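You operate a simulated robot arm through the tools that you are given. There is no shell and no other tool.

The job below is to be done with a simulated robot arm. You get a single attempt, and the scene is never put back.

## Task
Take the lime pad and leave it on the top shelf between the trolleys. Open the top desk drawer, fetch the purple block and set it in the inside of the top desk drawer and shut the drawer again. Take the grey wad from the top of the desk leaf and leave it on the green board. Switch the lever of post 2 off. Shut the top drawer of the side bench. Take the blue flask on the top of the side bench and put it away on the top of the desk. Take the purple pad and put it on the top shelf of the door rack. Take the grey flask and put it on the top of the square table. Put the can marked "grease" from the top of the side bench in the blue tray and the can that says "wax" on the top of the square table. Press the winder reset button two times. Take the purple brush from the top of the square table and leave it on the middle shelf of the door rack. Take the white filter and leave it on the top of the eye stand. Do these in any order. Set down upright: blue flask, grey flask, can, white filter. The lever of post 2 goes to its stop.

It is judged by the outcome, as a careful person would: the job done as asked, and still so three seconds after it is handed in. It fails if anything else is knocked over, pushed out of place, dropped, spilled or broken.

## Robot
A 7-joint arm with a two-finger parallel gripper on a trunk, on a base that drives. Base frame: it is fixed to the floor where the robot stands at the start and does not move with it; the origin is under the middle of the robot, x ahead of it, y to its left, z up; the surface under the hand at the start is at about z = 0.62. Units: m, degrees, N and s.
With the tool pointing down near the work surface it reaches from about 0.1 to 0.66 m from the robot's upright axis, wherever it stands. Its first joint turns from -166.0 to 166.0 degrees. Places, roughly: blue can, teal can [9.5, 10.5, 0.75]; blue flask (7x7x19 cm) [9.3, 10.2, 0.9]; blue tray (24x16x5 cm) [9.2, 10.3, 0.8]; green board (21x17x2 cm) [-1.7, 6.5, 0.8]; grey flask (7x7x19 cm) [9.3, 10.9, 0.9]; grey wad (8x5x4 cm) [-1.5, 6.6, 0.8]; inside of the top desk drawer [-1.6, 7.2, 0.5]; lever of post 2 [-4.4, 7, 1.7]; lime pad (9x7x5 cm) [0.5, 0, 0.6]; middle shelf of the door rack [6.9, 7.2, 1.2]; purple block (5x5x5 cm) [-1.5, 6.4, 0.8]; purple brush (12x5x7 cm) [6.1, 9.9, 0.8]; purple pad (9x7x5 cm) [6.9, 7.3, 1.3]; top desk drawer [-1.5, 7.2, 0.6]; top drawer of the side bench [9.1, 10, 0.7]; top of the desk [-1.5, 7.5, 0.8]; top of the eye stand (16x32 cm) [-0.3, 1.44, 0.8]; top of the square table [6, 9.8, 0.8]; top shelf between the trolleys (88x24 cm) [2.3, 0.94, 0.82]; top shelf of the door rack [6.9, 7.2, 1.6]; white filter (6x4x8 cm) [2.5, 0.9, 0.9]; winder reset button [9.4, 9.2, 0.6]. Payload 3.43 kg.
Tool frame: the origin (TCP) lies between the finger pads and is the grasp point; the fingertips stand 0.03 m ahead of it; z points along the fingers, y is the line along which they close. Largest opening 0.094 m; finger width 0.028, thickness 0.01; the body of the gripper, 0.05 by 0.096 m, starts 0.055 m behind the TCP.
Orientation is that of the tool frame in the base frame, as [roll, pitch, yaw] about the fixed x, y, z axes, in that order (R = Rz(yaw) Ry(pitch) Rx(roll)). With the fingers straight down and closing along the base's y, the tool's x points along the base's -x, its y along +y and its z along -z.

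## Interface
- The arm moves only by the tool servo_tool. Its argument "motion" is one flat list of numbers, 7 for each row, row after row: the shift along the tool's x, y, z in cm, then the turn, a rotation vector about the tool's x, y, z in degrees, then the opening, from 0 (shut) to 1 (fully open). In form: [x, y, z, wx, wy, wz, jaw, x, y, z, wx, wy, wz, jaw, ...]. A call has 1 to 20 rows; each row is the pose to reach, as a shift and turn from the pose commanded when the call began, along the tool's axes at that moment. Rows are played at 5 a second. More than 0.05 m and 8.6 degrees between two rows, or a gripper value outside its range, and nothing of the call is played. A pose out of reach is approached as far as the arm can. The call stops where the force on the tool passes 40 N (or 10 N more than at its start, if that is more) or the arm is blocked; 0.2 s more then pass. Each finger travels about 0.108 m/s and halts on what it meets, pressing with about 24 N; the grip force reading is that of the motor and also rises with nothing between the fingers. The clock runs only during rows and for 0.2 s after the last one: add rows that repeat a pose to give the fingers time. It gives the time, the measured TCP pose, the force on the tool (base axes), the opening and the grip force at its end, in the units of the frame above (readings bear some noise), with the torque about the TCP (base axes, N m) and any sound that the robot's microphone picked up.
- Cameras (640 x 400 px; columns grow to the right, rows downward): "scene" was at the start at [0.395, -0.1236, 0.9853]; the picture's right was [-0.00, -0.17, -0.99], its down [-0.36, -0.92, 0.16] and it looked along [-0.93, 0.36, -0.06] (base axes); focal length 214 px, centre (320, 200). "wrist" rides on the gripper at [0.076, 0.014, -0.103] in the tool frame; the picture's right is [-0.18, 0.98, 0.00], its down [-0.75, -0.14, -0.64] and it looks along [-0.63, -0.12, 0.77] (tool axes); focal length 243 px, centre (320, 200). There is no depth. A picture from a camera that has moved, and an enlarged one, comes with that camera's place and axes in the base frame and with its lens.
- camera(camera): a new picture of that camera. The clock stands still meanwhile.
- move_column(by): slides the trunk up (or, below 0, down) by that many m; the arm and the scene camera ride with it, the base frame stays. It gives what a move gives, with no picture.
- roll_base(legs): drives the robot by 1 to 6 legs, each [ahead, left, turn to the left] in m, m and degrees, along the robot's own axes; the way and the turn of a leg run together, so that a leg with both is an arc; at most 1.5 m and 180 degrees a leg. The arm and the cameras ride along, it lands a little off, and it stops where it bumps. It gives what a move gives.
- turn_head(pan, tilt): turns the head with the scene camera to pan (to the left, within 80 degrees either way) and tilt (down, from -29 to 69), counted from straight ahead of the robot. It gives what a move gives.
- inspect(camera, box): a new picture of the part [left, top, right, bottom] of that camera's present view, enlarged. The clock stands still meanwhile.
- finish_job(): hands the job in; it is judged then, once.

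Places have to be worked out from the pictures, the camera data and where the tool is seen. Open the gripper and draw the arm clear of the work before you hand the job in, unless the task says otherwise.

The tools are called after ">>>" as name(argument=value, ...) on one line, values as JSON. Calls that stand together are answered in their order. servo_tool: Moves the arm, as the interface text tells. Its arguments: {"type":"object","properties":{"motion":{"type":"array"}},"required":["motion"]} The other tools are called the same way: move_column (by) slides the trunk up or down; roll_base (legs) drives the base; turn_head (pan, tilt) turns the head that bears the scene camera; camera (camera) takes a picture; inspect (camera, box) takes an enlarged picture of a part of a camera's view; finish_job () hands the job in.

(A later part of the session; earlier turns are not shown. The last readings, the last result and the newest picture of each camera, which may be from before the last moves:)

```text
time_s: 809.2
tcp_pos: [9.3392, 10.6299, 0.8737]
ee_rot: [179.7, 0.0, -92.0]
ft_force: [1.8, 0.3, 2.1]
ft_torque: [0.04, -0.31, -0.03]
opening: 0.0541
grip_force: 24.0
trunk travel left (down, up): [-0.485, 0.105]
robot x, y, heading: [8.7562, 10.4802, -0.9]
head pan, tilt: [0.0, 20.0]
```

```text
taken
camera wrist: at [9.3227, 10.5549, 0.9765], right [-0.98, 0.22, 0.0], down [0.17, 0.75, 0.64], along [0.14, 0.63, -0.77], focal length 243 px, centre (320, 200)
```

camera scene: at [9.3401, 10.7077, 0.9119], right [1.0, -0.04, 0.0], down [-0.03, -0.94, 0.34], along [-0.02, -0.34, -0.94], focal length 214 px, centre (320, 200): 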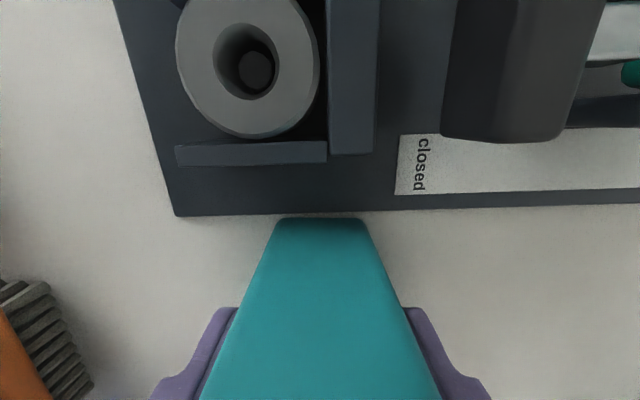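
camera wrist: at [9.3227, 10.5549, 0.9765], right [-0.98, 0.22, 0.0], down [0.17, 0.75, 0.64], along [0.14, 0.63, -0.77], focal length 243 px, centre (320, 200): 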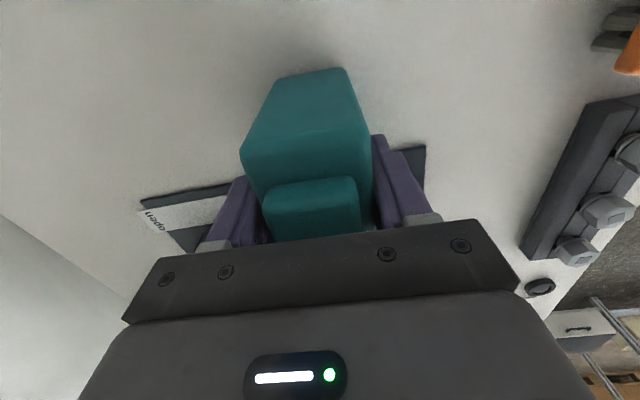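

The grease can is gripped. I lift it with the trunk and carry it over the centre of the blue tray.

>>> move_column(by=0.1)

>>> servo_tool(motion=[3.8, 2, 0, 0, 0, 0, 0, 7.6, 4, 0, 0, 0, 0, 0, 11.4, 5.9, 0, 0, 0, 0, 0, 15.3, 7.9, 0, 0, 0, 0, 0, 19.1, 9.8, 0, 0, 0, 0, 0, 22.9, 11.8, 0, 0, 0, 0, 0, 26.7, 13.8, 0, 0, 0, 0, 0, 30.6, 15.7, 0, 0, 0, 0, 0, 30.6, 15.7, 0, 0, 0, 0, 0])

>>> camera(camera="scene")

>>> camera(camera="wrist")

```text
time_s: 810.5
tcp_pos: [9.3395, 10.6299, 0.974]
ee_rot: [179.7, -0.1, -92.0]
ft_force: [0.2, -0.2, -3.5]
ft_torque: [0.04, -0.02, 0.01]
opening: 0.0543
grip_force: 24.1
trunk travel left (down, up): [-0.585, 0.005]
robot x, y, heading: [8.7514, 10.4769, -1.1]
head pan, tilt: [0.0, 20.0]
```

```text
time_s: 812.5
tcp_pos: [9.1706, 10.3283, 0.9769]
ee_rot: [179.7, 0.0, -92.0]
ft_force: [-0.1, -0.1, -2.0]
ft_torque: [0.02, 0.0, 0.04]
opening: 0.0542
grip_force: 23.7
trunk travel left (down, up): [-0.585, 0.005]
robot x, y, heading: [8.7472, 10.4823, -1.0]
head pan, tilt: [0.0, 20.0]
```

```text
taken
camera scene: at [9.1723, 10.4066, 1.0145], right [1.0, -0.04, -0.01], down [-0.03, -0.94, 0.34], along [-0.02, -0.34, -0.94], focal length 214 px, centre (320, 200)
```

scene: 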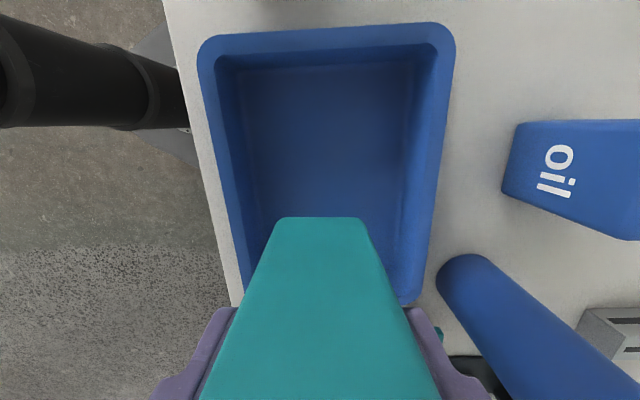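

```text
taken
camera wrist: at [9.155, 10.2539, 1.0791], right [-0.98, 0.22, 0.01], down [0.17, 0.75, 0.64], along [0.14, 0.63, -0.77], focal length 243 px, centre (320, 200)
```

wrist: 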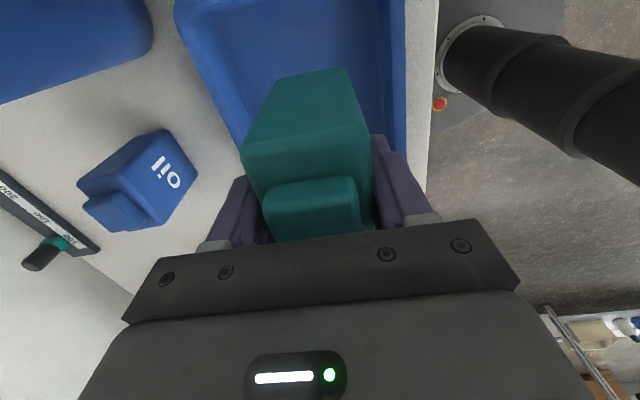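

The can is over the tray's middle. I lower it with the trunk, in small steps near the tray floor.

>>> move_column(by=-0.085)

>>> servo_tool(motion=[0, 0, 0.4, 0, 0, 0, 0, 0, 0, 0.8, 0, 0, 0, 0, 0, 0, 1.1, 0, 0, 0, 0, 0, 0, 1.4, 0, 0, 0, 0, 0, 0, 1.4, 0, 0, 0, 0])

```text
time_s: 813.7
tcp_pos: [9.1704, 10.3283, 0.8923]
ee_rot: [179.7, 0.0, -91.9]
ft_force: [0.4, -1.0, -3.3]
ft_torque: [0.0, 0.03, -0.01]
opening: 0.0543
grip_force: 23.8
trunk travel left (down, up): [-0.5, 0.09]
robot x, y, heading: [8.7509, 10.4825, -1.3]
head pan, tilt: [0.0, 20.0]
```

```text
time_s: 814.9
tcp_pos: [9.1717, 10.3289, 0.8788]
ee_rot: [179.6, -0.1, -92.0]
ft_force: [0.0, 0.0, 1.9]
ft_torque: [0.13, -0.15, 0.0]
opening: 0.054
grip_force: 24.2
trunk travel left (down, up): [-0.5, 0.09]
robot x, y, heading: [8.7498, 10.4836, -0.8]
head pan, tilt: [0.0, 20.0]
```

Contact is starting at TCP z=0.879. I press 3 mm further, then open partway and lift.

>>> servo_tool(motion=[0, 0, 0.2, 0, 0, 0, 0, 0, 0, 0.3, 0, 0, 0, 0, 0, 0, 0.3, 0, 0, 0, 0])

>>> servo_tool(motion=[0, 0, -0.1, 0, 0, 0, 0.8, 0, 0, -0.1, 0, 0, 0, 0.85, 0, 0, -0.1, 0, 0, 0, 0.85, 0, 0, -2, 0, 0, 0, 0.85, 0, 0, -5, 0, 0, 0, 0.85, 0, 0, -9, 0, 0, 0, 0.9, 0, 0, -9, 0, 0, 0, 1])

>>> move_column(by=0.09)

>>> camera(camera="scene")

```text
time_s: 815.7
tcp_pos: [9.1713, 10.3284, 0.8753]
ee_rot: [179.7, 0.0, -92.1]
ft_force: [1.7, -0.7, 19.1]
ft_torque: [0.0, -0.24, -0.03]
opening: 0.0544
grip_force: 24.2
trunk travel left (down, up): [-0.5, 0.09]
robot x, y, heading: [8.7527, 10.4845, -1.3]
head pan, tilt: [0.0, 20.0]
```

```text
time_s: 817.3
tcp_pos: [9.1697, 10.3279, 0.9644]
ee_rot: [179.7, 0.0, -92.1]
ft_force: [0.4, 0.2, 0.3]
ft_torque: [-0.01, 0.01, 0.01]
opening: 0.0942
grip_force: 0.1
trunk travel left (down, up): [-0.5, 0.09]
robot x, y, heading: [8.7514, 10.4837, -1.2]
head pan, tilt: [0.0, 20.0]
```

```text
time_s: 818.5
tcp_pos: [9.1707, 10.3287, 1.0553]
ee_rot: [179.5, 0.0, -92.0]
ft_force: [-0.2, 0.3, -0.5]
ft_torque: [0.01, -0.01, 0.0]
opening: 0.0942
grip_force: 0.1
trunk travel left (down, up): [-0.59, 0.0]
robot x, y, heading: [8.7498, 10.4834, -0.9]
head pan, tilt: [0.0, 20.0]
```

```text
taken
camera scene: at [9.1718, 10.4058, 1.0919], right [1.0, -0.04, -0.01], down [-0.03, -0.94, 0.34], along [-0.02, -0.34, -0.94], focal length 214 px, centre (320, 200)
```

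scene: 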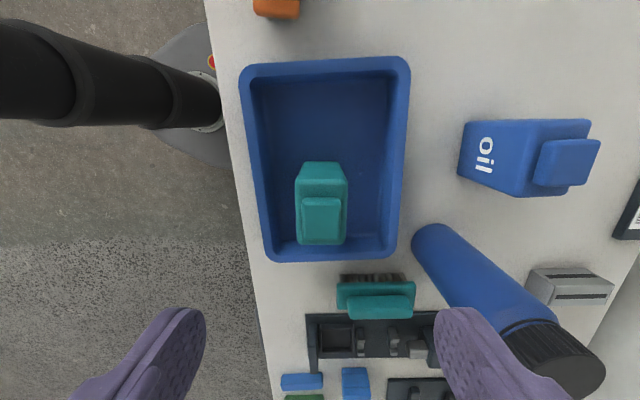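

The grease can stands upright in the blue tray. Now I move closer to the second teal can to see its hidden faces, lifting the hand a bit first.

>>> servo_tool(motion=[0, 0, -4, 0, 0, 0, 1, 0, 0, -8, 0, 0, 0, 1, 0, 0, -11, 0, 0, 0, 1, 0, 0, -11, 0, 0, 0, 1])

>>> roll_base(legs=[[0.1, 0.28, 1]])

>>> turn_head(pan=-30, tilt=-15)

>>> camera(camera="scene")

```text
time_s: 819.5
tcp_pos: [9.1699, 10.3295, 1.1653]
ee_rot: [179.7, 0.0, -92.1]
ft_force: [0.3, 0.3, 0.3]
ft_torque: [-0.04, 0.06, -0.01]
opening: 0.0938
grip_force: 0.0
trunk travel left (down, up): [-0.59, 0.0]
robot x, y, heading: [8.7525, 10.4826, -0.9]
head pan, tilt: [0.0, 20.0]
```

```text
time_s: 821.6
tcp_pos: [9.2752, 10.6175, 1.1644]
ee_rot: [179.7, 0.0, -91.3]
ft_force: [-0.2, -0.1, -0.7]
ft_torque: [-0.04, -0.02, 0.0]
opening: 0.0943
grip_force: 0.1
trunk travel left (down, up): [-0.59, 0.0]
robot x, y, heading: [8.8499, 10.7644, -0.5]
head pan, tilt: [0.0, 20.0]
```

```text
time_s: 822.6
tcp_pos: [9.2745, 10.6174, 1.1632]
ee_rot: [179.7, 0.0, -91.3]
ft_force: [0.0, 0.4, -0.2]
ft_torque: [0.03, 0.02, 0.0]
opening: 0.0938
grip_force: 0.1
trunk travel left (down, up): [-0.59, 0.0]
robot x, y, heading: [8.8539, 10.7633, -0.1]
head pan, tilt: [-30.0, -15.0]
```

```text
taken
camera scene: at [9.3163, 10.7489, 1.2247], right [0.87, -0.02, 0.49], down [0.11, -0.97, -0.22], along [0.48, 0.25, -0.84], focal length 214 px, centre (320, 200)
```

scene: 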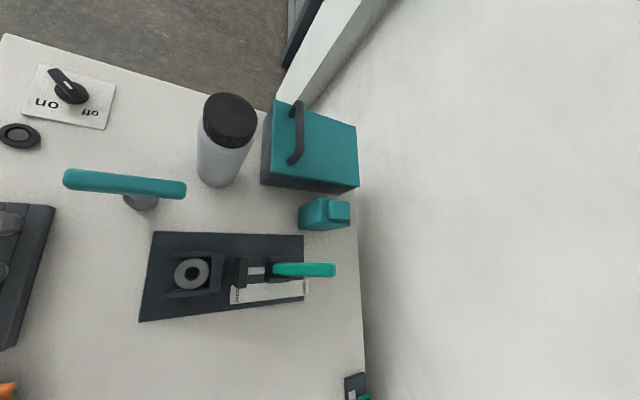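

I move the hand over toward the toolbox so the head camera can look back at the can's north face.

>>> servo_tool(motion=[-3.5, -2.4, 0, 0, 0, 0, 1, -7, -4.8, 0, 0, 0, 0, 1, -10.5, -7.3, 0, 0, 0, 0, 1, -14, -9.7, 0, 0, 0, 0, 1, -17.5, -12.1, 0, 0, 0, 0, 1, -21, -14.5, 0, 0, 0, 0, 1, -24.5, -17, 0, 0, 0, 0, 1, -28, -19.4, 0, 0, 0, 0, 1, -31.5, -21.8, 0, 0, 0, 0, 1, -31.5, -21.8, 0, 0, 0, 0, 1])

>>> turn_head(pan=0, tilt=35)

>>> camera(camera="scene")

>>> turn_head(pan=-35, tilt=15)

>>> camera(camera="scene")

```text
time_s: 824.8
tcp_pos: [9.5007, 10.9246, 1.1638]
ee_rot: [179.7, 0.1, -91.3]
ft_force: [1.1, -0.5, -0.7]
ft_torque: [0.06, -0.03, 0.01]
opening: 0.094
grip_force: 0.0
trunk travel left (down, up): [-0.59, 0.0]
robot x, y, heading: [8.8527, 10.7689, -0.2]
head pan, tilt: [-30.0, -15.0]
```

```text
time_s: 826.0
tcp_pos: [9.5016, 10.926, 1.1633]
ee_rot: [179.7, 0.0, -91.4]
ft_force: [0.5, -0.3, -0.1]
ft_torque: [0.01, -0.02, 0.0]
opening: 0.0942
grip_force: 0.1
trunk travel left (down, up): [-0.59, 0.0]
robot x, y, heading: [8.8527, 10.768, -0.4]
head pan, tilt: [0.0, 35.0]
```

```text
taken
camera scene: at [9.5005, 10.981, 1.2058], right [1.0, -0.02, 0.0], down [-0.02, -0.82, 0.57], along [-0.02, -0.57, -0.82], focal length 214 px, centre (320, 200)
```

scene: 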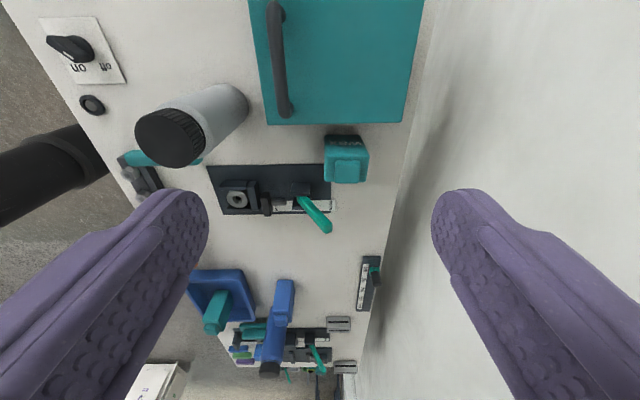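

```text
time_s: 827.0
tcp_pos: [9.5005, 10.9284, 1.1633]
ee_rot: [179.7, 0.1, -91.3]
ft_force: [-0.9, 0.0, -0.1]
ft_torque: [-0.03, 0.0, 0.03]
opening: 0.0943
grip_force: 0.0
trunk travel left (down, up): [-0.59, 0.0]
robot x, y, heading: [8.8506, 10.769, -0.6]
head pan, tilt: [-35.0, 15.0]
```

```text
taken
camera scene: at [9.5547, 11.0116, 1.2171], right [0.82, -0.02, 0.57], down [-0.17, -0.96, 0.21], along [0.54, -0.27, -0.79], focal length 214 px, centre (320, 200)
```

scene: 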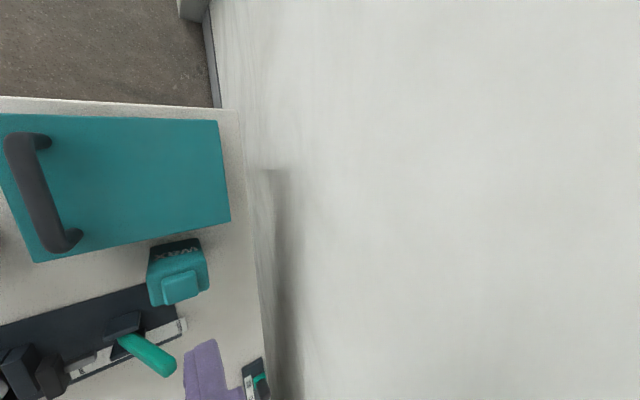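

There is lettering on the can's north face. I zoom in to read it.

>>> inspect(camera="scene", box=[130, 220, 230, 320])

>>> turn_head(pan=0, tilt=35)

>>> inspect(camera="scene", box=[300, 110, 400, 200])

```text
4.00 times, centred on (180, 270) of scene
camera zoom: at [9.5547, 11.0116, 1.2171], right [0.82, -0.02, 0.57], down [-0.17, -0.96, 0.21], along [0.54, -0.27, -0.79], focal length 858 px, centre (880, -80)
```

zoom: 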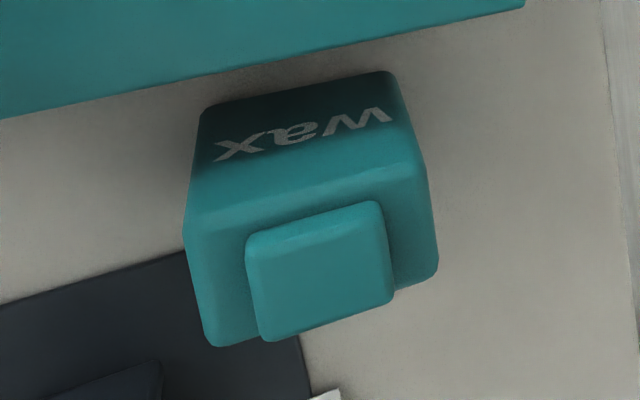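

```text
time_s: 828.0
tcp_pos: [9.5016, 10.9277, 1.163]
ee_rot: [179.7, 0.1, -91.3]
ft_force: [-1.1, 0.6, 0.2]
ft_torque: [0.02, -0.01, 0.01]
opening: 0.0937
grip_force: 0.1
trunk travel left (down, up): [-0.59, 0.0]
robot x, y, heading: [8.8553, 10.7651, -0.5]
head pan, tilt: [0.0, 35.0]
```

```text
4.44 times, centred on (350, 155) of scene
camera zoom: at [9.5005, 10.9809, 1.2058], right [1.0, -0.02, 0.0], down [-0.02, -0.82, 0.57], along [-0.02, -0.57, -0.82], focal length 953 px, centre (187, 400)
```

zoom: 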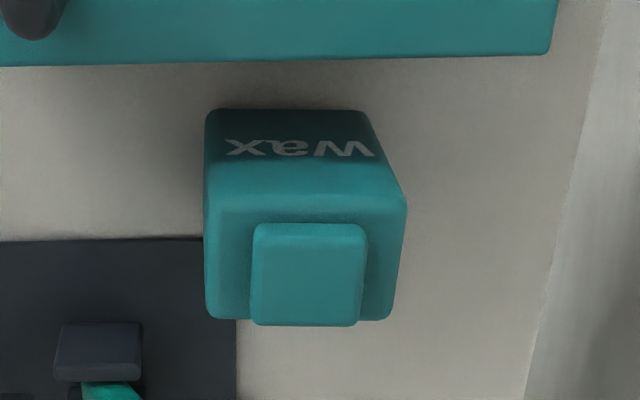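

It reads "wax". The wax can is centred at about [9.536, 10.826], 7 cm wide along x. I roll 4 cm closer and place the hand above it (closing along x).

>>> roll_base(legs=[[0.04, 0, 0.4]])

>>> servo_tool(motion=[2.5, 0, 0, 0, 0, 0, 1, 5, 0, 0, 0, 0, 0, 1, 7.5, 0, 0, 0, 0, 0, 1, 10, 0, 0, 0, 0, 0, 1, 10, 0, 0, 0, 0, 0, 1])

>>> turn_head(pan=0, tilt=20)

>>> camera(camera="scene")

```text
time_s: 828.9
tcp_pos: [9.5404, 10.9318, 1.1618]
ee_rot: [179.6, 0.0, -90.9]
ft_force: [1.0, -0.3, -0.1]
ft_torque: [0.02, 0.02, -0.03]
opening: 0.0939
grip_force: 0.0
trunk travel left (down, up): [-0.59, 0.0]
robot x, y, heading: [8.8941, 10.7665, 0.2]
head pan, tilt: [0.0, 35.0]
```

```text
time_s: 830.1
tcp_pos: [9.5372, 10.8309, 1.1647]
ee_rot: [179.7, 0.2, -90.9]
ft_force: [0.6, 0.3, 0.3]
ft_torque: [0.02, -0.05, 0.02]
opening: 0.0938
grip_force: 0.0
trunk travel left (down, up): [-0.59, 0.0]
robot x, y, heading: [8.8925, 10.7689, 0.2]
head pan, tilt: [0.0, 35.0]
```

```text
time_s: 830.9
tcp_pos: [9.5383, 10.83, 1.1628]
ee_rot: [179.7, 0.0, -91.0]
ft_force: [-0.7, 0.4, 0.3]
ft_torque: [0.02, -0.05, -0.03]
opening: 0.094
grip_force: 0.1
trunk travel left (down, up): [-0.59, 0.0]
robot x, y, heading: [8.8915, 10.7696, 0.2]
head pan, tilt: [0.0, 20.0]
```

```text
taken
camera scene: at [9.5372, 10.9083, 1.2017], right [1.0, -0.02, -0.01], down [-0.01, -0.94, 0.34], along [-0.01, -0.34, -0.94], focal length 214 px, centre (320, 200)
```

scene: 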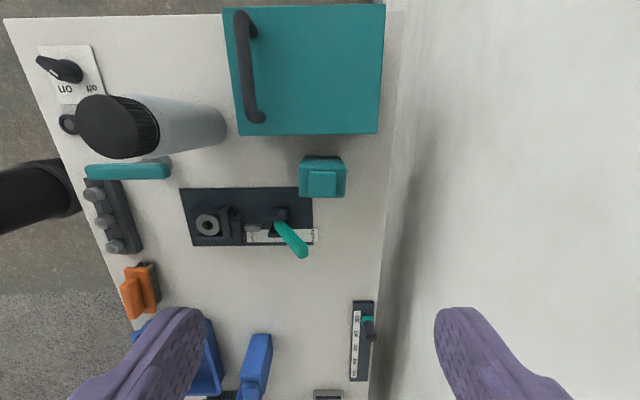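

The can is centred under the hand ([9.537, 10.826]) with room for both fingers. I lower by the trunk 0.285 m to TCP z≈0.877.

>>> servo_tool(motion=[0.4, 0.1, 0, 0, 0, 0, 1, 0.4, 0.1, 0, 0, 0, 0, 1])

>>> move_column(by=-0.2)

>>> camera(camera="scene")

```text
time_s: 831.5
tcp_pos: [9.5376, 10.8265, 1.1631]
ee_rot: [179.7, 0.1, -90.9]
ft_force: [1.0, 0.0, 0.8]
ft_torque: [0.01, -0.03, 0.02]
opening: 0.0939
grip_force: 0.1
trunk travel left (down, up): [-0.59, 0.0]
robot x, y, heading: [8.8958, 10.7656, 0.3]
head pan, tilt: [0.0, 20.0]
```

```text
time_s: 833.6
tcp_pos: [9.537, 10.8259, 0.9641]
ee_rot: [179.7, 0.0, -91.0]
ft_force: [-0.7, -0.4, 0.0]
ft_torque: [-0.02, -0.01, -0.01]
opening: 0.0941
grip_force: 0.0
trunk travel left (down, up): [-0.39, 0.2]
robot x, y, heading: [8.8933, 10.7669, 0.1]
head pan, tilt: [0.0, 20.0]
```

```text
taken
camera scene: at [9.5361, 10.9043, 1.0015], right [1.0, -0.02, -0.01], down [-0.01, -0.94, 0.34], along [-0.01, -0.34, -0.94], focal length 214 px, centre (320, 200)
```

scene: 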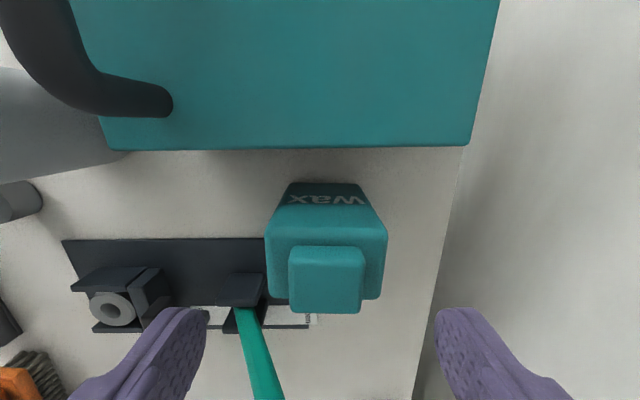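

Well centred. I tilt the head away from the toolbox, lower 0.09 m more and close on the can.

>>> turn_head(pan=0, tilt=45)

>>> move_column(by=-0.09)

>>> servo_tool(motion=[0, -0.2, 0, 0, 0, 0, 0.9, 0, -0.2, 0, 0, 0, 0, 0.5, 0, -0.2, 0, 0, 0, 0, 0, 0, -0.2, 0, 0, 0, 0, 0, 0, -0.2, 0, 0, 0, 0, 0])

>>> camera(camera="wrist")

```text
time_s: 834.5
tcp_pos: [9.536, 10.8268, 0.9634]
ee_rot: [179.7, 0.0, -90.9]
ft_force: [-0.8, 0.7, -0.1]
ft_torque: [0.02, 0.02, -0.02]
opening: 0.094
grip_force: 0.3
trunk travel left (down, up): [-0.39, 0.2]
robot x, y, heading: [8.8948, 10.7679, -0.1]
head pan, tilt: [0.0, 45.0]
```

```text
time_s: 835.8
tcp_pos: [9.5365, 10.8255, 0.8746]
ee_rot: [179.6, -0.1, -90.9]
ft_force: [-0.9, -0.4, 0.0]
ft_torque: [0.01, -0.01, 0.03]
opening: 0.0942
grip_force: 0.1
trunk travel left (down, up): [-0.3, 0.29]
robot x, y, heading: [8.8889, 10.7663, 0.2]
head pan, tilt: [0.0, 45.0]
```

```text
time_s: 837.0
tcp_pos: [9.538, 10.8266, 0.8737]
ee_rot: [179.7, 0.1, -91.0]
ft_force: [2.6, -0.7, 2.9]
ft_torque: [0.05, -0.42, -0.03]
opening: 0.0743
grip_force: 23.8
trunk travel left (down, up): [-0.3, 0.29]
robot x, y, heading: [8.894, 10.7646, -0.2]
head pan, tilt: [0.0, 45.0]
```

```text
taken
camera wrist: at [9.5237, 10.7508, 0.976], right [-0.98, 0.2, 0.0], down [0.16, 0.75, 0.64], along [0.12, 0.63, -0.77], focal length 243 px, centre (320, 200)
```

wrist: 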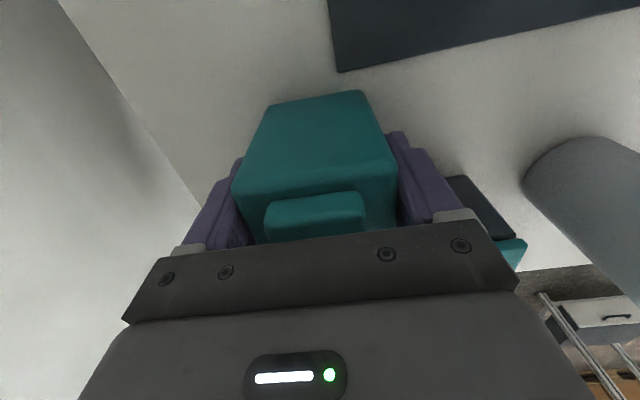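

The wax can is gripped (opening 0.074). I lift it, retract the arm and back out from the bench.

>>> move_column(by=0.28)

>>> servo_tool(motion=[0.5, 3.5, 0, 0, 0, 0, 0, 1, 7, 0, 0, 0, 0, 0, 2, 10.5, 0, 0, 0, 0, 0, 3, 14, 0, 0, 0, 0, 0, 4.5, 17.5, 0, 0, 0, 0, 0, 6, 21, 0, 0, 0, 0, 0, 6, 21, 0, 0, 0, 0, 0])

>>> camera(camera="wrist")

>>> roll_base(legs=[[-0.95, -0.3, 0]])

```text
time_s: 839.8
tcp_pos: [9.5388, 10.825, 1.1525]
ee_rot: [179.8, 0.0, -90.9]
ft_force: [-0.6, -0.4, -3.7]
ft_torque: [-0.01, 0.01, 0.04]
opening: 0.0745
grip_force: 24.3
trunk travel left (down, up): [-0.58, 0.01]
robot x, y, heading: [8.8908, 10.7643, 0.2]
head pan, tilt: [0.0, 45.0]
```

```text
time_s: 841.4
tcp_pos: [9.3286, 10.7718, 1.1539]
ee_rot: [179.7, 0.0, -91.0]
ft_force: [-0.1, 0.5, -4.1]
ft_torque: [0.01, 0.03, 0.04]
opening: 0.0742
grip_force: 23.7
trunk travel left (down, up): [-0.58, 0.01]
robot x, y, heading: [8.8908, 10.7649, 0.1]
head pan, tilt: [0.0, 45.0]
```

```text
taken
camera wrist: at [9.3133, 10.6969, 1.2568], right [-0.98, 0.2, 0.01], down [0.16, 0.75, 0.64], along [0.12, 0.63, -0.77], focal length 243 px, centre (320, 200)
```

wrist: 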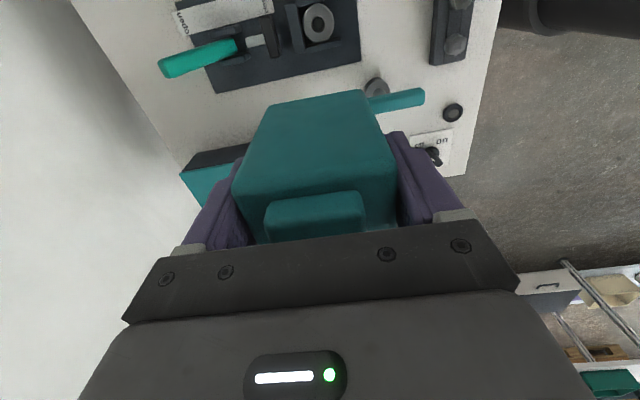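

```text
time_s: 846.6
tcp_pos: [8.3596, 10.4775, 1.1544]
ee_rot: [179.7, 0.0, -91.6]
ft_force: [0.6, 0.6, -3.5]
ft_torque: [0.0, 0.01, 0.01]
opening: 0.0743
grip_force: 23.4
trunk travel left (down, up): [-0.58, 0.01]
robot x, y, heading: [7.926, 10.4753, -0.6]
head pan, tilt: [0.0, 45.0]
```

The can hangs securely. I turn around and drive to the east side of the square table.

>>> roll_base(legs=[[0, 0, 90], [0, 0, 90.6], [1.15, 0.6, 0]])

>>> turn_head(pan=0, tilt=-15)

>>> camera(camera="scene")

>>> turn_head(pan=-60, tilt=0)

>>> camera(camera="scene")

```text
time_s: 860.8
tcp_pos: [6.3715, 9.8393, 1.1539]
ee_rot: [179.7, 0.0, 90.1]
ft_force: [0.0, -0.5, -3.9]
ft_torque: [0.03, -0.03, 0.01]
opening: 0.0743
grip_force: 24.4
trunk travel left (down, up): [-0.58, 0.01]
robot x, y, heading: [6.8069, 9.8506, -179.0]
head pan, tilt: [0.0, 45.0]
```

```text
time_s: 862.1
tcp_pos: [6.372, 9.839, 1.1551]
ee_rot: [179.7, 0.0, 90.1]
ft_force: [0.2, 0.4, -3.6]
ft_torque: [0.02, 0.0, -0.03]
opening: 0.0744
grip_force: 23.8
trunk travel left (down, up): [-0.58, 0.01]
robot x, y, heading: [6.8069, 9.854, -178.8]
head pan, tilt: [0.0, -15.0]
```

```text
taken
camera scene: at [6.3703, 9.7072, 1.2051], right [-1.0, 0.0, -0.01], down [0.0, 0.97, -0.26], along [0.01, -0.26, -0.97], focal length 214 px, centre (320, 200)
```

scene: 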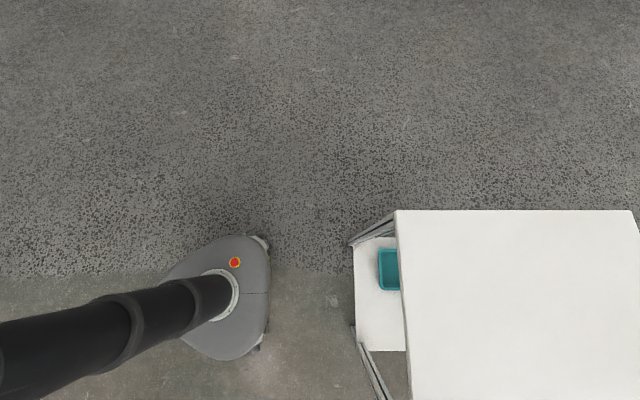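

```text
time_s: 863.4
tcp_pos: [6.3723, 9.8399, 1.1543]
ee_rot: [179.6, 0.0, 90.1]
ft_force: [-0.9, -0.4, -3.0]
ft_torque: [-0.04, 0.02, 0.01]
opening: 0.0742
grip_force: 24.0
trunk travel left (down, up): [-0.58, 0.01]
robot x, y, heading: [6.8017, 9.8536, -179.0]
head pan, tilt: [-60.0, 0.0]
```

```text
taken
camera scene: at [6.2921, 9.7295, 1.2401], right [-0.51, 0.0, 0.86], down [0.0, 1.0, 0.0], along [-0.86, 0.0, -0.51], focal length 214 px, centre (320, 200)
```

scene: 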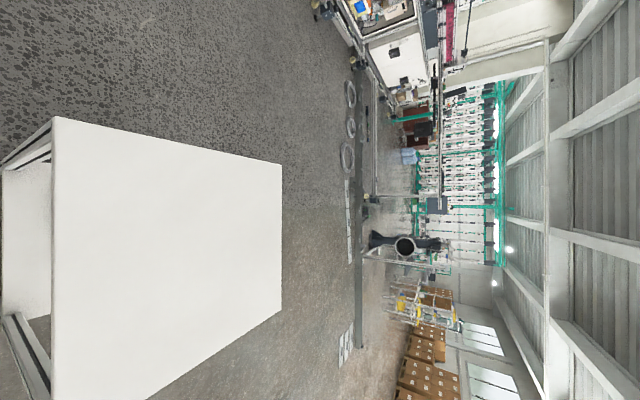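

The table spans x 5.78–6.23, y 9.62–10.1. I roll 0.12 m closer and move the can over [6.08, 9.74].

>>> roll_base(legs=[[0.12, 0, -1]])

>>> servo_tool(motion=[-2, -3.4, 0, 0, 0, 0, 0, -4, -6.8, 0, 0, 0, 0, 0, -6, -10.2, 0, 0, 0, 0, 0, -8, -13.6, 0, 0, 0, 0, 0, -10, -17.2, 0, 0, 0, 0, 0, -10, -17.2, 0, 0, 0, 0, 0])

>>> move_column(by=-0.2)

>>> turn_head(pan=0, tilt=20)

>>> camera(camera="scene")

```text
time_s: 864.6
tcp_pos: [6.2548, 9.8461, 1.154]
ee_rot: [179.6, 0.1, 89.1]
ft_force: [-0.7, 0.4, -3.7]
ft_torque: [0.0, -0.06, -0.02]
opening: 0.0744
grip_force: 23.8
trunk travel left (down, up): [-0.58, 0.01]
robot x, y, heading: [6.688, 9.854, -179.8]
head pan, tilt: [-60.0, 0.0]
```

```text
time_s: 866.0
tcp_pos: [6.0828, 9.7464, 1.1533]
ee_rot: [179.6, 0.2, 89.1]
ft_force: [-0.5, -0.1, -3.3]
ft_torque: [-0.01, 0.06, 0.01]
opening: 0.0741
grip_force: 23.7
trunk travel left (down, up): [-0.58, 0.01]
robot x, y, heading: [6.6923, 9.8528, -180.1]
head pan, tilt: [-60.0, 0.0]
```

```text
time_s: 868.2
tcp_pos: [6.0826, 9.7472, 0.9541]
ee_rot: [179.6, 0.0, 89.1]
ft_force: [-0.5, 0.7, -2.8]
ft_torque: [-0.01, 0.01, -0.01]
opening: 0.0743
grip_force: 24.1
trunk travel left (down, up): [-0.38, 0.21]
robot x, y, heading: [6.6859, 9.8499, -179.9]
head pan, tilt: [-60.0, 0.0]
```

```text
time_s: 869.5
tcp_pos: [6.0822, 9.7456, 0.9531]
ee_rot: [179.7, 0.0, 89.2]
ft_force: [-0.3, -0.8, -3.4]
ft_torque: [0.0, -0.04, 0.01]
opening: 0.0742
grip_force: 24.3
trunk travel left (down, up): [-0.38, 0.21]
robot x, y, heading: [6.69, 9.8537, -179.9]
head pan, tilt: [0.0, 20.0]
```

```text
taken
camera scene: at [6.0789, 9.6691, 0.9911], right [-1.0, 0.02, 0.0], down [0.01, 0.94, 0.34], along [0.01, 0.34, -0.94], focal length 214 px, centre (320, 200)
```

scene: 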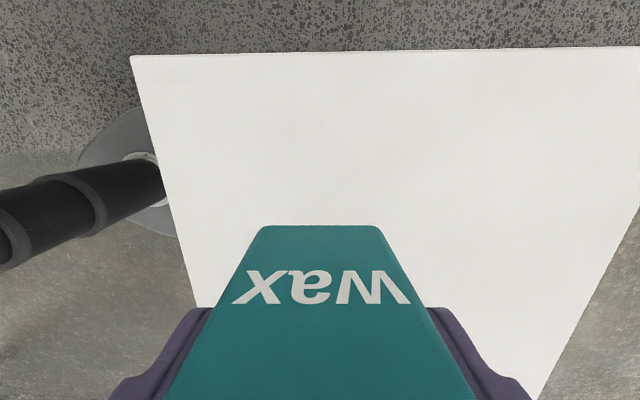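

The "wax" label is clearly visible. I lower the can onto the table in small steps.

>>> servo_tool(motion=[0, 0, 1, 0, 0, 0, 0, 0, 0, 1.8, 0, 0, 0, 0, 0, 0, 2.4, 0, 0, 0, 0, 0, 0, 2.8, 0, 0, 0, 0, 0, 0, 3.1, 0, 0, 0, 0, 0, 0, 3.4, 0, 0, 0, 0, 0, 0, 3.4, 0, 0, 0, 0])

```text
time_s: 871.1
tcp_pos: [6.0813, 9.7472, 0.918]
ee_rot: [179.7, 0.0, 89.1]
ft_force: [0.0, 0.4, -2.8]
ft_torque: [0.0, 0.02, 0.01]
opening: 0.074
grip_force: 24.2
trunk travel left (down, up): [-0.38, 0.21]
robot x, y, heading: [6.6923, 9.8538, -179.8]
head pan, tilt: [0.0, 20.0]
```

>>> servo_tool(motion=[0, 0, 0.3, 0, 0, 0, 0, 0, 0, 0.6, 0, 0, 0, 0, 0, 0, 0.9, 0, 0, 0, 0, 0, 0, 1.2, 0, 0, 0, 0, 0, 0, 1.2, 0, 0, 0, 0])

```text
time_s: 872.3
tcp_pos: [6.0829, 9.7469, 0.907]
ee_rot: [179.8, -0.1, 89.1]
ft_force: [-1.1, -1.1, -3.3]
ft_torque: [0.02, -0.01, 0.02]
opening: 0.0745
grip_force: 23.9
trunk travel left (down, up): [-0.38, 0.21]
robot x, y, heading: [6.6867, 9.8555, -180.1]
head pan, tilt: [0.0, 20.0]
```

Still no contact; I keep lowering in 3–4 mm steps.

>>> servo_tool(motion=[0, 0, 0.4, 0, 0, 0, 0, 0, 0, 0.7, 0, 0, 0, 0, 0, 0, 1, 0, 0, 0, 0, 0, 0, 1.3, 0, 0, 0, 0, 0, 0, 1.6, 0, 0, 0, 0, 0, 0, 1.6, 0, 0, 0, 0])

>>> camera(camera="scene")

```text
time_s: 873.7
tcp_pos: [6.0832, 9.747, 0.892]
ee_rot: [179.7, -0.1, 89.2]
ft_force: [-0.1, 0.5, -3.5]
ft_torque: [-0.05, 0.01, -0.01]
opening: 0.074
grip_force: 23.5
trunk travel left (down, up): [-0.38, 0.21]
robot x, y, heading: [6.6921, 9.8531, -179.7]
head pan, tilt: [0.0, 20.0]
```

```text
taken
camera scene: at [6.0793, 9.6691, 0.9293], right [-1.0, 0.02, -0.01], down [0.01, 0.94, 0.34], along [0.01, 0.34, -0.94], focal length 214 px, centre (320, 200)
```

scene: 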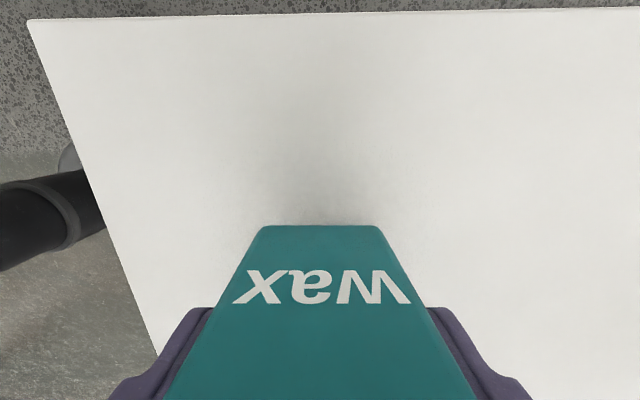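

By triangulation the table is at z≈0.797, so contact is imminent. I continue carefully.

>>> servo_tool(motion=[0, 0, 0.3, 0, 0, 0, 0, 0, 0, 0.6, 0, 0, 0, 0, 0, 0, 0.9, 0, 0, 0, 0, 0, 0, 0.9, 0, 0, 0, 0])

```text
time_s: 874.7
tcp_pos: [6.0829, 9.7474, 0.8819]
ee_rot: [179.8, 0.0, 89.1]
ft_force: [0.2, -0.4, -4.1]
ft_torque: [0.03, -0.01, -0.04]
opening: 0.0742
grip_force: 23.7
trunk travel left (down, up): [-0.38, 0.21]
robot x, y, heading: [6.6924, 9.8525, -179.8]
head pan, tilt: [0.0, 20.0]
```

>>> servo_tool(motion=[0, 0, 0.3, 0, 0, 0, 0, 0, 0, 0.6, 0, 0, 0, 0, 0, 0, 0.9, 0, 0, 0, 0, 0, 0, 0.9, 0, 0, 0, 0])

>>> camera(camera="wrist")

```text
time_s: 875.7
tcp_pos: [6.0822, 9.7462, 0.874]
ee_rot: [179.8, 0.1, 89.1]
ft_force: [-0.1, -0.3, 3.5]
ft_torque: [-0.17, 0.24, 0.02]
opening: 0.0742
grip_force: 24.2
trunk travel left (down, up): [-0.38, 0.21]
robot x, y, heading: [6.6915, 9.8528, -179.7]
head pan, tilt: [0.0, 20.0]
```

```text
taken
camera wrist: at [6.0975, 9.8237, 0.9768], right [0.98, -0.2, 0.0], down [-0.16, -0.75, 0.64], along [-0.13, -0.63, -0.77], focal length 243 px, centre (320, 200)
```

wrist: 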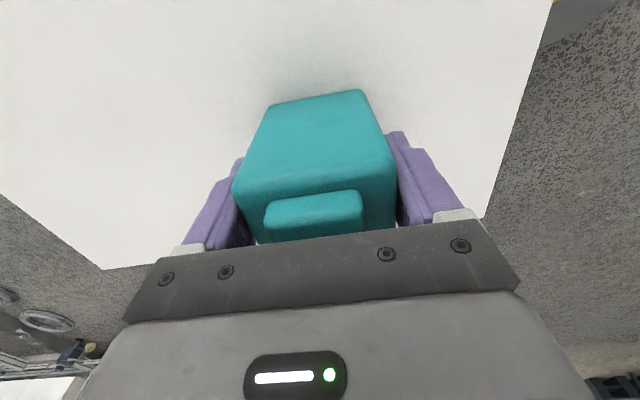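

Contact at TCP z=0.874, the same height as on the bench. I press 2 mm more, open and lift clear.

>>> servo_tool(motion=[0, 0, 0.2, 0, 0, 0, 0, 0, 0, 0.2, 0, 0, 0, 0, 0, 0, 0.1, 0, 0, 0, 0.9, 0, 0, 0.1, 0, 0, 0, 1, 0, 0, 0.1, 0, 0, 0, 1, 0, 0, -3, 0, 0, 0, 1, 0, 0, -7, 0, 0, 0, 1, 0, 0, -11, 0, 0, 0, 1, 0, 0, -11, 0, 0, 0, 1])

>>> move_column(by=0.2)

>>> camera(camera="scene")

```text
time_s: 877.7
tcp_pos: [6.0831, 9.7473, 0.9832]
ee_rot: [179.7, 0.0, 89.1]
ft_force: [0.1, 0.1, -0.1]
ft_torque: [0.04, 0.03, -0.02]
opening: 0.0941
grip_force: 0.0
trunk travel left (down, up): [-0.38, 0.21]
robot x, y, heading: [6.6903, 9.8513, -180.0]
head pan, tilt: [0.0, 20.0]
```

```text
time_s: 879.9
tcp_pos: [6.0836, 9.748, 1.184]
ee_rot: [179.7, -0.1, 89.1]
ft_force: [0.3, 0.2, -0.5]
ft_torque: [0.02, 0.0, -0.02]
opening: 0.094
grip_force: 0.1
trunk travel left (down, up): [-0.58, 0.01]
robot x, y, heading: [6.6895, 9.8526, -179.7]
head pan, tilt: [0.0, 20.0]
```

```text
taken
camera scene: at [6.0797, 9.67, 1.2212], right [-1.0, 0.02, -0.01], down [0.01, 0.94, 0.34], along [0.01, 0.34, -0.94], focal length 214 px, centre (320, 200)
```

scene: 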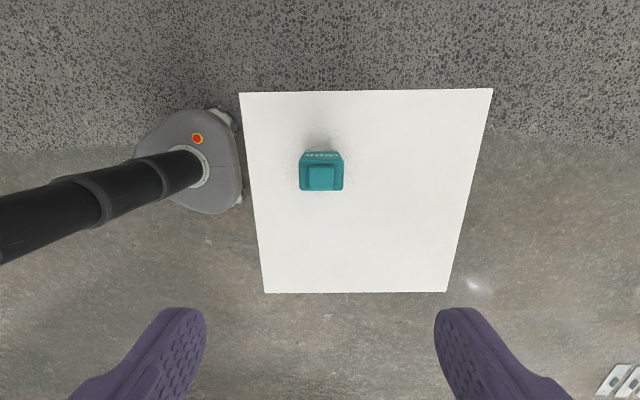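

The wax can stands upright on the square table. Next the grey flask: I turn the hand back to neutral and return to the bench.

>>> servo_tool(motion=[0, 0.8, 0, 0, 0, 8.2, 1, 0, 1.6, 0, 0, 0, 16.4, 1, 0, 2.4, 0, 0, 0, 24.6, 1, 0, 3.2, 0, 0, 0, 32.8, 1, 0, 4, 0, 0, 0, 41, 1, 0, 5, 0, 0, 0, 49.2, 1, 0, 6, 0, 0, 0, 57.4, 1, 0, 7, 0, 0, 0, 65.6, 1, 0, 8, 0, 0, 0, 73.8, 1, 0, 10, 0, 0, 0, 82, 1, 0, 12, 0, 0, 0, 90, 1, 0, 12, 0, 0, 0, 90, 1])

>>> roll_base(legs=[[-1.2, 0, 0], [0, 0, -90], [0, 0, -90], [0.45, 0.95, 0]])

>>> turn_head(pan=0, tilt=-20)

>>> camera(camera="scene")

```text
time_s: 882.5
tcp_pos: [6.2031, 9.7459, 1.1841]
ee_rot: [-180.0, -0.4, -1.0]
ft_force: [0.3, 0.1, 0.6]
ft_torque: [0.03, -0.02, 0.0]
opening: 0.0937
grip_force: 0.1
trunk travel left (down, up): [-0.58, 0.01]
robot x, y, heading: [6.6919, 9.8525, -180.0]
head pan, tilt: [0.0, 20.0]
```

```text
time_s: 900.9
tcp_pos: [8.7544, 10.9409, 1.1842]
ee_rot: [180.0, -0.2, -178.4]
ft_force: [-0.9, 0.5, -0.5]
ft_torque: [0.01, 0.0, 0.0]
opening: 0.0939
grip_force: 0.1
trunk travel left (down, up): [-0.58, 0.01]
robot x, y, heading: [8.2735, 10.8163, 2.3]
head pan, tilt: [0.0, 20.0]
```

```text
time_s: 902.0
tcp_pos: [8.7542, 10.9404, 1.1853]
ee_rot: [179.9, -0.3, -178.5]
ft_force: [-0.1, 0.3, 0.4]
ft_torque: [0.03, -0.02, -0.03]
opening: 0.094
grip_force: 0.0
trunk travel left (down, up): [-0.58, 0.01]
robot x, y, heading: [8.2725, 10.8138, 2.3]
head pan, tilt: [0.0, -20.0]
```

```text
taken
camera scene: at [8.8912, 10.9439, 1.2385], right [0.03, -1.0, 0.0], down [-0.94, -0.02, -0.34], along [0.34, 0.01, -0.94], focal length 214 px, centre (320, 200)
```

scene: 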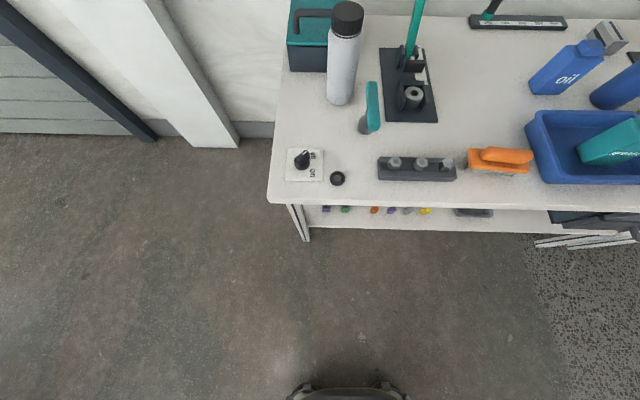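

I drive 0.48 m closer with a heading correction and look straight down at the grey flask.

>>> roll_base(legs=[[0.48, 0.02, -2.3]])

>>> turn_head(pan=0, tilt=0)

>>> camera(camera="scene")

```text
time_s: 904.8
tcp_pos: [9.2281, 10.9546, 1.1855]
ee_rot: [180.0, -0.2, 179.3]
ft_force: [0.5, 0.3, 0.1]
ft_torque: [-0.01, 0.01, 0.05]
opening: 0.0937
grip_force: 0.0
trunk travel left (down, up): [-0.58, 0.01]
robot x, y, heading: [8.7452, 10.8434, 0.2]
head pan, tilt: [0.0, -20.0]
```

```text
time_s: 905.6
tcp_pos: [9.2269, 10.9556, 1.1837]
ee_rot: [-180.0, -0.3, 179.4]
ft_force: [-1.0, 0.0, -0.4]
ft_torque: [0.0, 0.01, 0.01]
opening: 0.094
grip_force: 0.0
trunk travel left (down, up): [-0.58, 0.01]
robot x, y, heading: [8.7383, 10.8468, 0.6]
head pan, tilt: [0.0, 0.0]
```

```text
taken
camera scene: at [9.3355, 10.9539, 1.2248], right [-0.01, -1.0, 0.0], down [-1.0, 0.01, 0.0], along [0.0, 0.0, -1.0], focal length 214 px, centre (320, 200)
```

scene: 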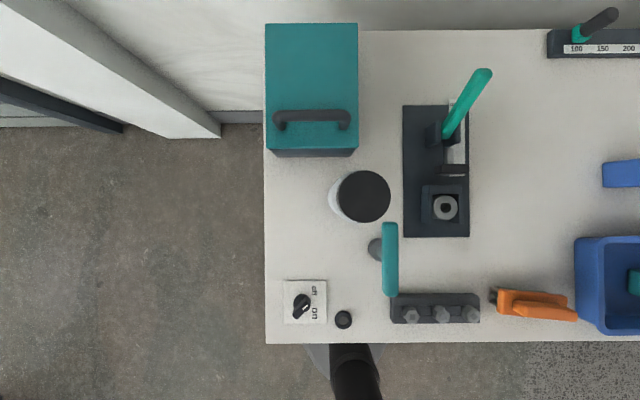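

The grey flask's axis is at [9.340, 10.90]; the hammer and toolbox leave room for fingers closing along y. I move over it and lower with the trunk.

>>> servo_tool(motion=[-3.8, -1.8, 0, 0, 0, 0, 1, -7.6, -3.6, 0, 0, 0, 0, 1, -11.4, -5.4, 0, 0, 0, 0, 1, -11.4, -5.4, 0, 0, 0, 0, 1])

>>> move_column(by=-0.15)

>>> turn_head(pan=0, tilt=25)

>>> camera(camera="scene")

>>> camera(camera="wrist")

```text
time_s: 906.6
tcp_pos: [9.3402, 10.8984, 1.182]
ee_rot: [-180.0, -0.3, 179.3]
ft_force: [0.0, -0.3, 0.2]
ft_torque: [0.01, -0.02, -0.04]
opening: 0.0939
grip_force: 0.0
trunk travel left (down, up): [-0.58, 0.01]
robot x, y, heading: [8.7405, 10.8446, 0.3]
head pan, tilt: [0.0, 0.0]
```

```text
time_s: 908.4
tcp_pos: [9.3406, 10.8976, 1.0328]
ee_rot: [180.0, -0.3, 179.3]
ft_force: [0.5, -0.6, -0.9]
ft_torque: [0.02, 0.0, 0.01]
opening: 0.0941
grip_force: 0.0
trunk travel left (down, up): [-0.43, 0.16]
robot x, y, heading: [8.741, 10.8457, 0.5]
head pan, tilt: [0.0, 0.0]
```

```text
time_s: 909.3
tcp_pos: [9.3413, 10.8985, 1.0328]
ee_rot: [179.9, -0.3, 179.3]
ft_force: [-0.6, 0.7, 0.1]
ft_torque: [0.01, -0.01, -0.05]
opening: 0.0938
grip_force: 0.0
trunk travel left (down, up): [-0.43, 0.16]
robot x, y, heading: [8.7429, 10.8457, 0.2]
head pan, tilt: [0.0, 25.0]
```

```text
taken
camera scene: at [9.4081, 10.8978, 1.0708], right [-0.01, -1.0, 0.0], down [-0.9, 0.01, 0.43], along [-0.43, 0.0, -0.9], focal length 214 px, centre (320, 200)
```

scene: 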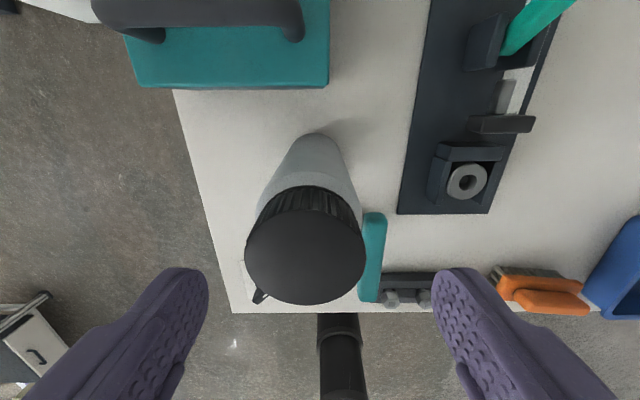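

```text
taken
camera wrist: at [9.2647, 10.9141, 1.1352], right [0.19, 0.98, 0.0], down [0.76, -0.15, 0.64], along [0.63, -0.12, -0.77], focal length 243 px, centre (320, 200)
```

wrist: 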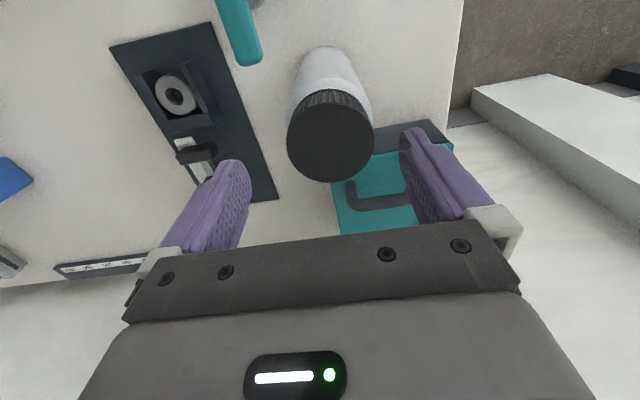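

The cap centre is at [9.337, 10.9065], top z≈0.98. I correct by 8 mm and lower to TCP z≈0.935, then close.

>>> servo_tool(motion=[0.4, 0.8, 0, 0, 0, 0, 1, 0.4, 0.8, 0, 0, 0, 0, 1])

>>> move_column(by=-0.096)

>>> camera(camera="wrist")

>>> camera(camera="scene")

```text
time_s: 909.9
tcp_pos: [9.3361, 10.9071, 1.0325]
ee_rot: [-179.9, -0.3, 179.4]
ft_force: [0.2, 0.0, -0.2]
ft_torque: [0.02, -0.03, -0.02]
opening: 0.094
grip_force: 0.1
trunk travel left (down, up): [-0.43, 0.16]
robot x, y, heading: [8.7412, 10.8431, 0.6]
head pan, tilt: [0.0, 25.0]
```

```text
time_s: 911.2
tcp_pos: [9.3361, 10.9071, 0.9361]
ee_rot: [180.0, -0.3, 179.5]
ft_force: [0.1, 0.0, -0.9]
ft_torque: [-0.02, 0.02, 0.03]
opening: 0.0939
grip_force: 0.0
trunk travel left (down, up): [-0.334, 0.256]
robot x, y, heading: [8.741, 10.8467, 0.5]
head pan, tilt: [0.0, 25.0]
```

```text
taken
camera wrist: at [9.2608, 10.9225, 1.0393], right [0.19, 0.98, 0.0], down [0.76, -0.15, 0.64], along [0.63, -0.12, -0.77], focal length 243 px, centre (320, 200)
```

wrist: 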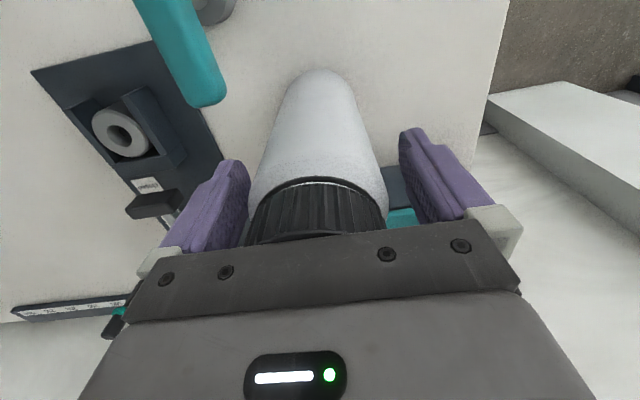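

```text
taken
camera scene: at [9.4041, 10.9063, 0.9749], right [-0.01, -1.0, 0.0], down [-0.9, 0.01, 0.43], along [-0.43, 0.0, -0.9], focal length 214 px, centre (320, 200)
```

scene: 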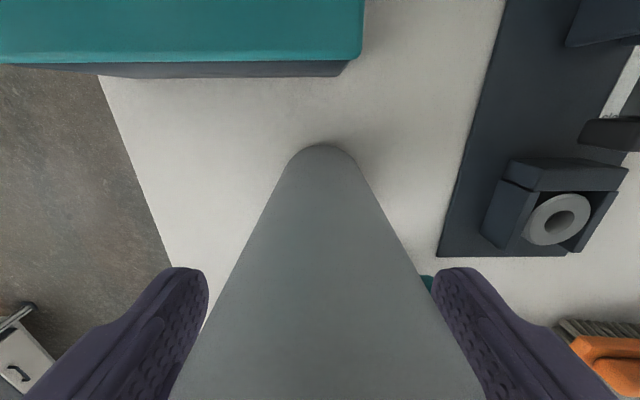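

The flask is between the fingers, centred. I close the gripper.

>>> servo_tool(motion=[0, 0, 0, 0, 0, 0, 0.8, 0, 0, 0, 0, 0, 0, 0.4, 0, 0, 0, 0, 0, 0, 0, 0, 0, 0, 0, 0, 0, 0, 0, 0, 0, 0, 0, 0, 0])

>>> move_column(by=0.25)

>>> camera(camera="wrist")

```text
time_s: 912.4
tcp_pos: [9.3375, 10.9073, 0.9359]
ee_rot: [180.0, -0.3, 179.4]
ft_force: [0.5, -1.6, 2.5]
ft_torque: [-0.07, -0.11, -0.03]
opening: 0.0699
grip_force: 23.6
trunk travel left (down, up): [-0.334, 0.256]
robot x, y, heading: [8.7399, 10.8431, 0.5]
head pan, tilt: [0.0, 25.0]
```

```text
time_s: 915.0
tcp_pos: [9.3367, 10.9066, 1.1862]
ee_rot: [179.9, -0.3, 179.4]
ft_force: [0.0, -0.8, -1.9]
ft_torque: [-0.02, 0.0, -0.02]
opening: 0.07
grip_force: 23.7
trunk travel left (down, up): [-0.584, 0.006]
robot x, y, heading: [8.7397, 10.8457, 0.6]
head pan, tilt: [0.0, 25.0]
```

```text
taken
camera wrist: at [9.261, 10.9226, 1.2889], right [0.19, 0.98, 0.0], down [0.76, -0.15, 0.64], along [0.63, -0.12, -0.77], focal length 243 px, centre (320, 200)
```

wrist: 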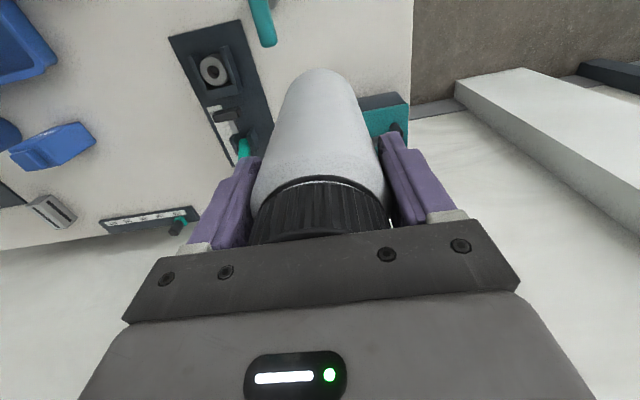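

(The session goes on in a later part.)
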